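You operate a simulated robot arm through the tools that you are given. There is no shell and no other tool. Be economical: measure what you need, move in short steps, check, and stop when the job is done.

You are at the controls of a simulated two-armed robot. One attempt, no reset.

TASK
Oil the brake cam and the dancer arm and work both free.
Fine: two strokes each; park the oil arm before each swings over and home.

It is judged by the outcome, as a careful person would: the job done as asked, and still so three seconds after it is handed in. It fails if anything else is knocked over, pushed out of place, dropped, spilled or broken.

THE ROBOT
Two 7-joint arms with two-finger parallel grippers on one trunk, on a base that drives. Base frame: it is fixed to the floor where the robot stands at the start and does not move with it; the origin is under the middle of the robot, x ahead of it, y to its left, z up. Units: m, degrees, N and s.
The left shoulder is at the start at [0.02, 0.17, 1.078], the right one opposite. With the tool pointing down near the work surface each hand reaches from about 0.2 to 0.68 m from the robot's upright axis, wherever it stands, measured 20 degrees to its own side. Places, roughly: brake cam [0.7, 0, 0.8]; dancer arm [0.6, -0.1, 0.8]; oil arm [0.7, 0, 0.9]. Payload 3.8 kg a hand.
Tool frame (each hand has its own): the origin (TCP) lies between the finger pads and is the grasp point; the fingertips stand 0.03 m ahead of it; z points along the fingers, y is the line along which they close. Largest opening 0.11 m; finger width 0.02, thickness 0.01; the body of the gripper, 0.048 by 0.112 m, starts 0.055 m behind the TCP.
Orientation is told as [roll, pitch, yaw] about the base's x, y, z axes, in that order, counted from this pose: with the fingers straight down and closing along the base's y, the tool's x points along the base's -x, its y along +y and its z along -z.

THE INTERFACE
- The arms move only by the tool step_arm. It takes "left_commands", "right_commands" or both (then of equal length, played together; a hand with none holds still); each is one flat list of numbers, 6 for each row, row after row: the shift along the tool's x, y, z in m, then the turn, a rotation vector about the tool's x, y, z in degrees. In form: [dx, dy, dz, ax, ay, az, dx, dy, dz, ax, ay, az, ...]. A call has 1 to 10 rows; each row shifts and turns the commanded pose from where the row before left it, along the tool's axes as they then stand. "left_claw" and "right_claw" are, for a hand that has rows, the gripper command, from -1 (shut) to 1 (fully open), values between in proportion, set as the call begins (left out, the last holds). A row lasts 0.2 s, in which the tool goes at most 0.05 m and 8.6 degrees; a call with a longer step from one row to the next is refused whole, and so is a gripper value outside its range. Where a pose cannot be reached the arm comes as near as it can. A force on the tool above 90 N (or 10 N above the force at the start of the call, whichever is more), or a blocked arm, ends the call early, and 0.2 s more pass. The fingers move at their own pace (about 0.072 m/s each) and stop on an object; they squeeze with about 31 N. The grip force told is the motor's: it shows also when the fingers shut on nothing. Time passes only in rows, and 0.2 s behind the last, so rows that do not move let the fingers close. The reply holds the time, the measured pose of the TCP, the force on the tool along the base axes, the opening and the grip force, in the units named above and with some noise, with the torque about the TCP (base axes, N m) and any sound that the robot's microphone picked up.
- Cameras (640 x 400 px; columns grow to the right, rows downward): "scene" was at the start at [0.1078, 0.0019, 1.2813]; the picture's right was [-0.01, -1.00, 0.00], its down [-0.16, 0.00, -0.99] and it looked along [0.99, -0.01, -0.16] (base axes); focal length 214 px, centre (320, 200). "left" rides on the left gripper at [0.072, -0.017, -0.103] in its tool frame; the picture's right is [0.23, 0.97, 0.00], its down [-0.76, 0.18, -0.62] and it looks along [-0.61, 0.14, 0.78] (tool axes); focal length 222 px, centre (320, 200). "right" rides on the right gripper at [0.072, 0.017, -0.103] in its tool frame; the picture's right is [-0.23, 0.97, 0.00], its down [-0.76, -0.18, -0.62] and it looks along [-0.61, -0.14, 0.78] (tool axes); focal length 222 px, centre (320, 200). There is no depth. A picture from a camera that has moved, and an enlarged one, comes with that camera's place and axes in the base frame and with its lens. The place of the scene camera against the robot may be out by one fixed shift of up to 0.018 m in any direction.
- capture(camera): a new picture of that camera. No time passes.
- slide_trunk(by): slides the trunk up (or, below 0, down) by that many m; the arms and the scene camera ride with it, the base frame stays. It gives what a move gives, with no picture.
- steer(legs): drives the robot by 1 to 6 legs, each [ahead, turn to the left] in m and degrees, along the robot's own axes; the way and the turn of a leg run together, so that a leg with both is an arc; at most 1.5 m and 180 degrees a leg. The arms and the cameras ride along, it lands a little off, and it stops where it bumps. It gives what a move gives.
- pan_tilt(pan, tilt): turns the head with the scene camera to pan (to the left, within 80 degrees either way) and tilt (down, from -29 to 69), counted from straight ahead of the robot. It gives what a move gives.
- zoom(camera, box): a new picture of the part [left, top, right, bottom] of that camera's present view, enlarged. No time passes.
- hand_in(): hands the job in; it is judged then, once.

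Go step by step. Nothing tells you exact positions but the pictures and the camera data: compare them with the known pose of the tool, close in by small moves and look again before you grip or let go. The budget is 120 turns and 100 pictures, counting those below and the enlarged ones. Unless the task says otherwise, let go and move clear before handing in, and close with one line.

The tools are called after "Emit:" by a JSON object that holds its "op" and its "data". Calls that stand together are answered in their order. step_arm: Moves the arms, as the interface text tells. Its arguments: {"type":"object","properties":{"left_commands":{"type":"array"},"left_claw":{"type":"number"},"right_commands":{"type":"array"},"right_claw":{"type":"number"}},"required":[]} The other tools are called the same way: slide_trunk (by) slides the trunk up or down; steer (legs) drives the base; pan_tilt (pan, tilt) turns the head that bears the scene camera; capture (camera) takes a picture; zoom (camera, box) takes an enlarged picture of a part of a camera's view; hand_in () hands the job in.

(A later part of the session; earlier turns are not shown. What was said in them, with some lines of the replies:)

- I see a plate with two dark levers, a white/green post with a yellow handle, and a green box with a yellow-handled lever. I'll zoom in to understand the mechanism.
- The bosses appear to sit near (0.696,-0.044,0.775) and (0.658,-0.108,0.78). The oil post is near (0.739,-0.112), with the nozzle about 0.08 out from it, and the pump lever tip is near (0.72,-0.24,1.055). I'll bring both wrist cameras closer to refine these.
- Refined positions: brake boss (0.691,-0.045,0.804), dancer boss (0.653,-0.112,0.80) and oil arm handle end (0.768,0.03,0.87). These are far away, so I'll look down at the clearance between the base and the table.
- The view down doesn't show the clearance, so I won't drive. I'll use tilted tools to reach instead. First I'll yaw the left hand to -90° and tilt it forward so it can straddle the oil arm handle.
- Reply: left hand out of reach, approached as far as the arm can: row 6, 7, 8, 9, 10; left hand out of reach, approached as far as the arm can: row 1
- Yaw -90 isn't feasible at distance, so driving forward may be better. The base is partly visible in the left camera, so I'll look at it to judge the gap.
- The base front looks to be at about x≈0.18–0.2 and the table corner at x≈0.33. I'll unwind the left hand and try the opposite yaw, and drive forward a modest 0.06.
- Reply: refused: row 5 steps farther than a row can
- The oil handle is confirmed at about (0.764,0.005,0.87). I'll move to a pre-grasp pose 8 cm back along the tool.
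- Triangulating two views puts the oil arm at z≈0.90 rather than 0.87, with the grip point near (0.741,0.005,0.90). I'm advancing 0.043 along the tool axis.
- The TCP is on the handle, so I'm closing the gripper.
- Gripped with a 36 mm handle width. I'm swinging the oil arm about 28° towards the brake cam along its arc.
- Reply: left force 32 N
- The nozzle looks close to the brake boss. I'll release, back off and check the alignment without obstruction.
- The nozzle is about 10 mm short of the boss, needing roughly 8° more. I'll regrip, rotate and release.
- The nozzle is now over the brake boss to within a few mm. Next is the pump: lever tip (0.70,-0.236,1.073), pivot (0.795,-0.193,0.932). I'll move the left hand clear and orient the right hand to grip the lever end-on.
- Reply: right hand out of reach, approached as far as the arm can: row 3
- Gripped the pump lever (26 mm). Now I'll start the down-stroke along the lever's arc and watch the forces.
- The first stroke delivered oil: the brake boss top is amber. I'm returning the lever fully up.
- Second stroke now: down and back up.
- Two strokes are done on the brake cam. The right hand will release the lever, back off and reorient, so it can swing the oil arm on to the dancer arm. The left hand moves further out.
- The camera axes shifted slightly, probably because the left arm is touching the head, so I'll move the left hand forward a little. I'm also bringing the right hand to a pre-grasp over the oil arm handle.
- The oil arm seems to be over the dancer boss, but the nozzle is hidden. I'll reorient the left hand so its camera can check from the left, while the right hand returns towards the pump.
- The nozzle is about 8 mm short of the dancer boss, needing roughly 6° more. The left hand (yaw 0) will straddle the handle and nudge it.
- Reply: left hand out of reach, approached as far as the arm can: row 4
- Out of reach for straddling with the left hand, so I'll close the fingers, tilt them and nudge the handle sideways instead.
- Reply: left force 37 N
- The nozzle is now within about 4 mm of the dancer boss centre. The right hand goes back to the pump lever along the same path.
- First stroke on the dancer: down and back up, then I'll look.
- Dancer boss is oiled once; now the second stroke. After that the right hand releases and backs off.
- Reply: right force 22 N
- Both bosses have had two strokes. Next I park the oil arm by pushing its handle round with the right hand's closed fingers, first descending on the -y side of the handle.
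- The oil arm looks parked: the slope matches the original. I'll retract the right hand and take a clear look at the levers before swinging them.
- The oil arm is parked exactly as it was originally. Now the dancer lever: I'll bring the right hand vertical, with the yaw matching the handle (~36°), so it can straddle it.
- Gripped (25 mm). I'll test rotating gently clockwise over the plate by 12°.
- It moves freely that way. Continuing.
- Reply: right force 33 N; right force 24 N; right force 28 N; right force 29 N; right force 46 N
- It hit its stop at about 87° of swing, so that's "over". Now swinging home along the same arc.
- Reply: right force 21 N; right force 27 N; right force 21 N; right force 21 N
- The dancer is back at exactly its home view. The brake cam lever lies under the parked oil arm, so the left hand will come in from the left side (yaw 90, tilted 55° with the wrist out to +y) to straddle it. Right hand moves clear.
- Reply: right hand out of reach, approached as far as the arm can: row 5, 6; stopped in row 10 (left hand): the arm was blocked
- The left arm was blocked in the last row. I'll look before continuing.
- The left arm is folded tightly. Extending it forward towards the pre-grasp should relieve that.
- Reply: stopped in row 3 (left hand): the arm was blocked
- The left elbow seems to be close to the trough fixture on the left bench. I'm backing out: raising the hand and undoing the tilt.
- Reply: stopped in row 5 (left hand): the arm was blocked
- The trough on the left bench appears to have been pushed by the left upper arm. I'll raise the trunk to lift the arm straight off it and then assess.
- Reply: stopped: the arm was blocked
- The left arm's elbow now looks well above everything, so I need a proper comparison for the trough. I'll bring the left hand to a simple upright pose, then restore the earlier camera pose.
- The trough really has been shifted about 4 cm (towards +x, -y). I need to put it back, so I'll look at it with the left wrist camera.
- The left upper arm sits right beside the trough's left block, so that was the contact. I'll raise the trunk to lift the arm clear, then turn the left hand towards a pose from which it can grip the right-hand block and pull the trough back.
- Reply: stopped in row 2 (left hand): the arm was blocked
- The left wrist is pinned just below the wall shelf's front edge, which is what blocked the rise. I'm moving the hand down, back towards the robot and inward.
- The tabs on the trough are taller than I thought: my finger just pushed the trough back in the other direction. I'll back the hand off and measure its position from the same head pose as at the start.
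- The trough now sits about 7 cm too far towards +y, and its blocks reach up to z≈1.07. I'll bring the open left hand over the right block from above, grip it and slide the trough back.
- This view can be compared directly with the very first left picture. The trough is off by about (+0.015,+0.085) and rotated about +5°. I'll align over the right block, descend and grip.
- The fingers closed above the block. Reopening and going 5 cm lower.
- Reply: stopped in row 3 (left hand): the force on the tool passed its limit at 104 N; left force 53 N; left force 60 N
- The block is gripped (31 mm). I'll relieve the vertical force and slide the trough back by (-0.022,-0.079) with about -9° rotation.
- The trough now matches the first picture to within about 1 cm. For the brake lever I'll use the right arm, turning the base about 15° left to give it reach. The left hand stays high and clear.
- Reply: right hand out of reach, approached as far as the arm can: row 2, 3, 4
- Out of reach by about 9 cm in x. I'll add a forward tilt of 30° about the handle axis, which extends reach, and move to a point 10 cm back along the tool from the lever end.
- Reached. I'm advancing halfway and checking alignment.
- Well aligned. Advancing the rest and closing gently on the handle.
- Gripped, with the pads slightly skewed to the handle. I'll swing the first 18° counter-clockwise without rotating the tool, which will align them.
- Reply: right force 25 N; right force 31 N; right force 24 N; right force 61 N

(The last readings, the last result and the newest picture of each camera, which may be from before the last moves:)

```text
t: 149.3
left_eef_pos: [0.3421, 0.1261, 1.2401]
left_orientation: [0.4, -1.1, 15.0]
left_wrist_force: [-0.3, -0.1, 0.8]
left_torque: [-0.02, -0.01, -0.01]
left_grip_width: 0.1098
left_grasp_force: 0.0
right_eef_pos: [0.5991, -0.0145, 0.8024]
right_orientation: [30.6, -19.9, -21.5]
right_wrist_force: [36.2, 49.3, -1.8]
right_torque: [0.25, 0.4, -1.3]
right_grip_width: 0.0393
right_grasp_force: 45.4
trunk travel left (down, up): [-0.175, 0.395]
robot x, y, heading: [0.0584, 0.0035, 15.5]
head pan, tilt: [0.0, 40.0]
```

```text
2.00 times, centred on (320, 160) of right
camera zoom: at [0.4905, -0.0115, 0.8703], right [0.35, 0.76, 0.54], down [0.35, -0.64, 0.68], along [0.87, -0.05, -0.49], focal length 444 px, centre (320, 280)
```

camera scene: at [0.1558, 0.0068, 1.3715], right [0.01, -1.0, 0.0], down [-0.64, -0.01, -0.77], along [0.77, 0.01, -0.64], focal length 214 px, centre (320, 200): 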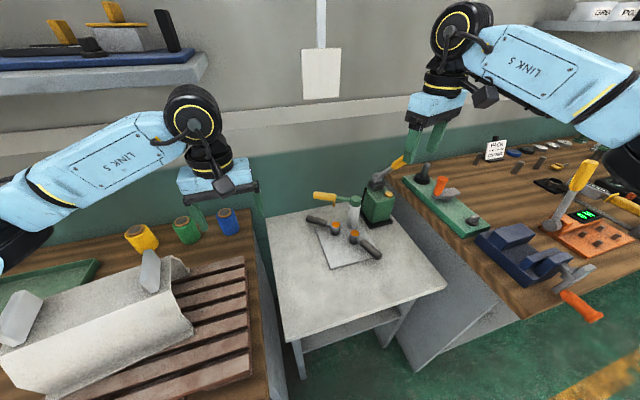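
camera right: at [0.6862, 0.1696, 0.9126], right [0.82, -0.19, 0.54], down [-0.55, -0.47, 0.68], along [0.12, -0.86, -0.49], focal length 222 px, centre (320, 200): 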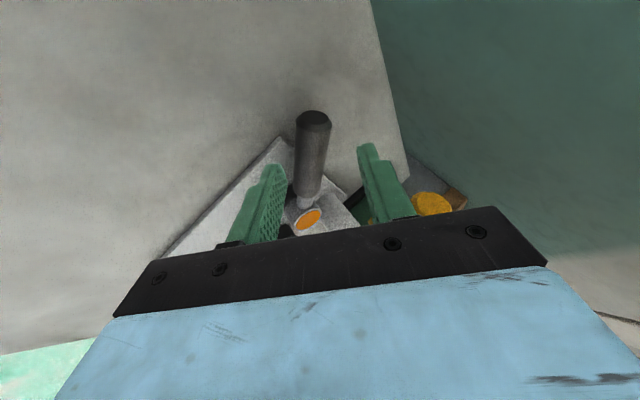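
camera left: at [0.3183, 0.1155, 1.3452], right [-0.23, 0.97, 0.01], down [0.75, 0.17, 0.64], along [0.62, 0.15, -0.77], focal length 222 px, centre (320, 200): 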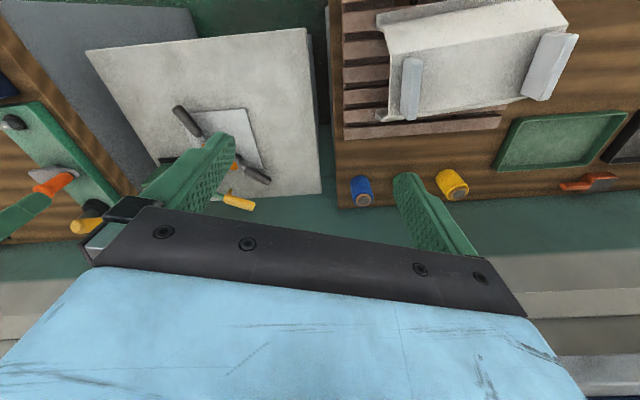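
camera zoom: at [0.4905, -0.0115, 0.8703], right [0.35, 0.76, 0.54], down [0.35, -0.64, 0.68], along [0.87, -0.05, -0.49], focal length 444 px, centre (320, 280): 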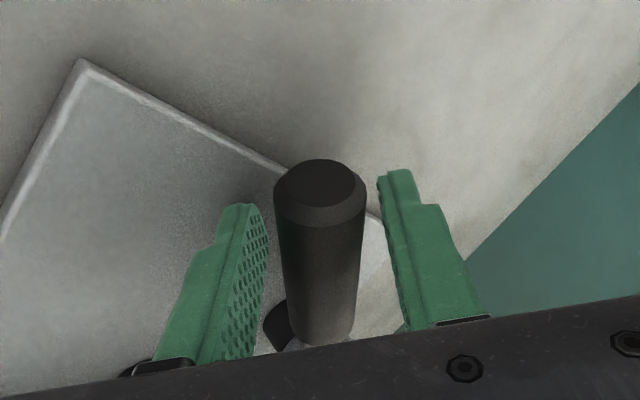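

The stop was reached (force jumped to ~50 N), so the cam is "over". Swinging it back home.

Emit:
{"op": "step_arm", "data": {"right_commands": [0.0007, 0.009, 0.0049, 2.05, -2.82, 4.88, 0.0007, 0.009, 0.0049, 2.05, -2.82, 4.88, 0.0007, 0.009, 0.0049, 2.05, -2.82, 4.88, 0.0007, 0.009, 0.0049, 2.05, -2.82, 4.88, 0.0007, 0.009, 0.0049, 2.05, -2.82, 4.88, 0.0007, 0.009, 0.0049, 2.05, -2.82, 4.88, 0.0007, 0.009, 0.0049, 2.05, -2.82, 4.88]}}

Emit:
{"op": "step_arm", "data": {"right_commands": [0.0007, 0.009, 0.0049, 2.05, -2.82, 4.88, 0.0007, 0.009, 0.0049, 2.05, -2.82, 4.88, 0.0007, 0.009, 0.0049, 2.05, -2.82, 4.88, 0.0007, 0.009, 0.0049, 2.05, -2.82, 4.88, 0.0007, 0.009, 0.0049, 2.05, -2.82, 4.88, 0.0007, 0.009, 0.0049, 2.05, -2.82, 4.88]}}

```text
t: 150.9
left_eef_pos: [0.3321, 0.1211, 1.2426]
left_orientation: [0.5, -1.5, 15.0]
left_wrist_force: [0.5, 0.8, 0.4]
left_torque: [0.01, -0.01, 0.03]
left_grip_width: 0.1096
left_grasp_force: 0.1
right_eef_pos: [0.6337, 0.0362, 0.8028]
right_orientation: [30.1, -20.1, -63.7]
right_wrist_force: [-20.2, 1.8, 25.7]
right_torque: [-0.26, 0.34, -1.49]
right_grip_width: 0.0352
right_grasp_force: 45.3
trunk travel left (down, up): [-0.175, 0.395]
robot x, y, heading: [0.0529, 0.0055, 15.6]
head pan, tilt: [0.0, 40.0]
```

```text
t: 152.3
left_eef_pos: [0.3343, 0.1224, 1.2411]
left_orientation: [0.5, -1.4, 15.1]
left_wrist_force: [0.2, 0.8, -0.4]
left_torque: [-0.01, -0.04, -0.03]
left_grip_width: 0.1101
left_grasp_force: 0.0
right_eef_pos: [0.6928, 0.0551, 0.8014]
right_orientation: [30.1, -19.9, -99.6]
right_wrist_force: [-5.6, 24.7, 18.0]
right_torque: [0.83, 0.15, -0.58]
right_grip_width: 0.0349
right_grasp_force: 45.3
trunk travel left (down, up): [-0.175, 0.395]
robot x, y, heading: [0.0566, 0.005, 15.3]
head pan, tilt: [0.0, 40.0]
```

Emit:
{"op": "step_arm", "data": {"right_commands": [0.0008, 0.0093, 0.005, 0, 0, 0, -0.0014, 0.0101, 0.0064, 0, 0, 0, -0.0027, 0.0105, 0.0072, 0, 0, 0, 0, 0, 0, 0, 0, 0]}}

```text
t: 153.3
left_eef_pos: [0.3326, 0.122, 1.2427]
left_orientation: [0.5, -1.5, 15.0]
left_wrist_force: [0.6, 0.6, -0.3]
left_torque: [-0.03, 0.02, -0.02]
left_grip_width: 0.11
left_grasp_force: 0.1
right_eef_pos: [0.7249, 0.0432, 0.7995]
right_orientation: [30.0, -20.1, -99.9]
right_wrist_force: [-26.4, 14.1, 11.1]
right_torque: [0.64, 0.48, -2.64]
right_grip_width: 0.0446
right_grasp_force: 44.8
trunk travel left (down, up): [-0.175, 0.395]
robot x, y, heading: [0.052, 0.0008, 15.5]
head pan, tilt: [0.0, 40.0]
```

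The position and even the skewed grip width match the home grip. Releasing and backing straight out.

Emit:
{"op": "step_arm", "data": {"right_commands": [0, 0, 0, 0, 0, 0, 0, 0, 0, 0, 0, 0, 0, 0, -0.026, 0, 0, 0, 0, 0, -0.026, 0, 0, 0, 0, 0, -0.03, 0, 0, 0, 0, 0, -0.03, 0, 0, 0, -0.02, 0, -0.03, 0, 0, 0, -0.02, 0, -0.03, 0, 0, 0], "right_claw": -0.1}}

Emit:
{"op": "zoom", "data": {"camera": "scene", "box": [220, 100, 540, 300]}}

```text
t: 155.1
left_eef_pos: [0.335, 0.1207, 1.24]
left_orientation: [0.5, -1.3, 15.0]
left_wrist_force: [0.0, -0.1, -0.7]
left_torque: [0.01, 0.02, -0.01]
left_grip_width: 0.11
left_grasp_force: 0.0
right_eef_pos: [0.6477, 0.0674, 0.9544]
right_orientation: [30.0, -20.1, -99.9]
right_wrist_force: [-0.5, 1.3, 0.0]
right_torque: [0.01, -0.02, -0.01]
right_grip_width: 0.0493
right_grasp_force: 0.0
trunk travel left (down, up): [-0.175, 0.395]
robot x, y, heading: [0.0598, 0.0054, 15.7]
head pan, tilt: [0.0, 40.0]
```

```text
2.00 times, centred on (380, 200) of scene
camera zoom: at [0.1516, 0.0339, 1.2315], right [0.27, -0.96, 0.0], down [-0.62, -0.17, -0.77], along [0.74, 0.21, -0.64], focal length 429 px, centre (200, 200)
```

zoom: 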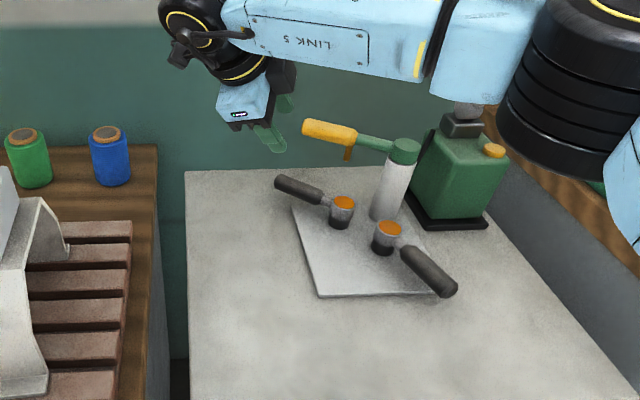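

Both levers are at home and the oil arm is parked. I'll lift the right hand clear and take a final overall look, including the pump lever and trough.

Emit:
{"op": "step_arm", "data": {"right_commands": [-0.0137, 0.0188, -0.0326, 0, 0, 0, -0.0137, 0.0188, -0.0326, 0, 0, 0, -0.0137, 0.0188, -0.0326, 0, 0, 0]}}

Emit:
{"op": "pan_tilt", "data": {"pan": -15, "tilt": 35}}

Emit:
{"op": "capture", "data": {"camera": "scene"}}

```text
t: 155.9
left_eef_pos: [0.3359, 0.1198, 1.2422]
left_orientation: [0.7, -1.3, 15.0]
left_wrist_force: [-0.6, 0.0, -0.3]
left_torque: [0.0, -0.01, -0.01]
left_grip_width: 0.1098
left_grasp_force: 0.1
right_eef_pos: [0.6482, 0.0695, 1.0733]
right_orientation: [30.0, -20.0, -99.8]
right_wrist_force: [-0.1, 0.2, 0.0]
right_torque: [0.0, 0.01, 0.03]
right_grip_width: 0.0494
right_grasp_force: 0.1
trunk travel left (down, up): [-0.175, 0.395]
robot x, y, heading: [0.0525, 0.005, 15.4]
head pan, tilt: [0.0, 40.0]
```

```text
t: 156.7
left_eef_pos: [0.3373, 0.1188, 1.2414]
left_orientation: [0.6, -1.4, 15.0]
left_wrist_force: [0.3, -0.1, 0.1]
left_torque: [0.05, -0.04, -0.02]
left_grip_width: 0.1101
left_grasp_force: 0.0
right_eef_pos: [0.6466, 0.0701, 1.0733]
right_orientation: [30.0, -20.1, -99.8]
right_wrist_force: [-1.0, 0.3, 0.1]
right_torque: [0.0, 0.01, 0.0]
right_grip_width: 0.0497
right_grasp_force: 0.1
trunk travel left (down, up): [-0.175, 0.395]
robot x, y, heading: [0.0582, 0.002, 15.4]
head pan, tilt: [-15.0, 35.0]
```

```text
1 pictures are left
camera scene: at [0.158, 0.0122, 1.239], right [0.01, -1.0, 0.0], down [-0.57, -0.01, -0.82], along [0.82, 0.01, -0.57], focal length 214 px, centre (320, 200)
```

scene: 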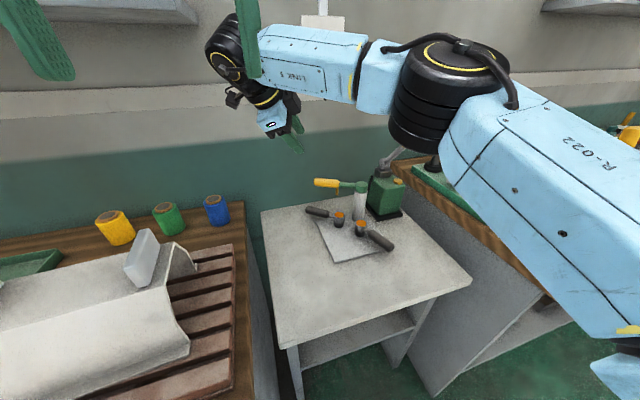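

The trough, levers, oil arm and pump all look in place and both hands are clear, so I'm handing in.

Emit:
{"op": "hand_in", "data": {}}

```text
The job is handed in.
```

The brake cam and the dancer arm each got two strokes of oil, and each was swung over to its stop and back home with the oil arm parked. While I was repositioning, my left arm knocked the trough on the left bench out of place by several centimetres. I slid it back to within about 1 cm and about 3° of where it started, judging from the pictures.
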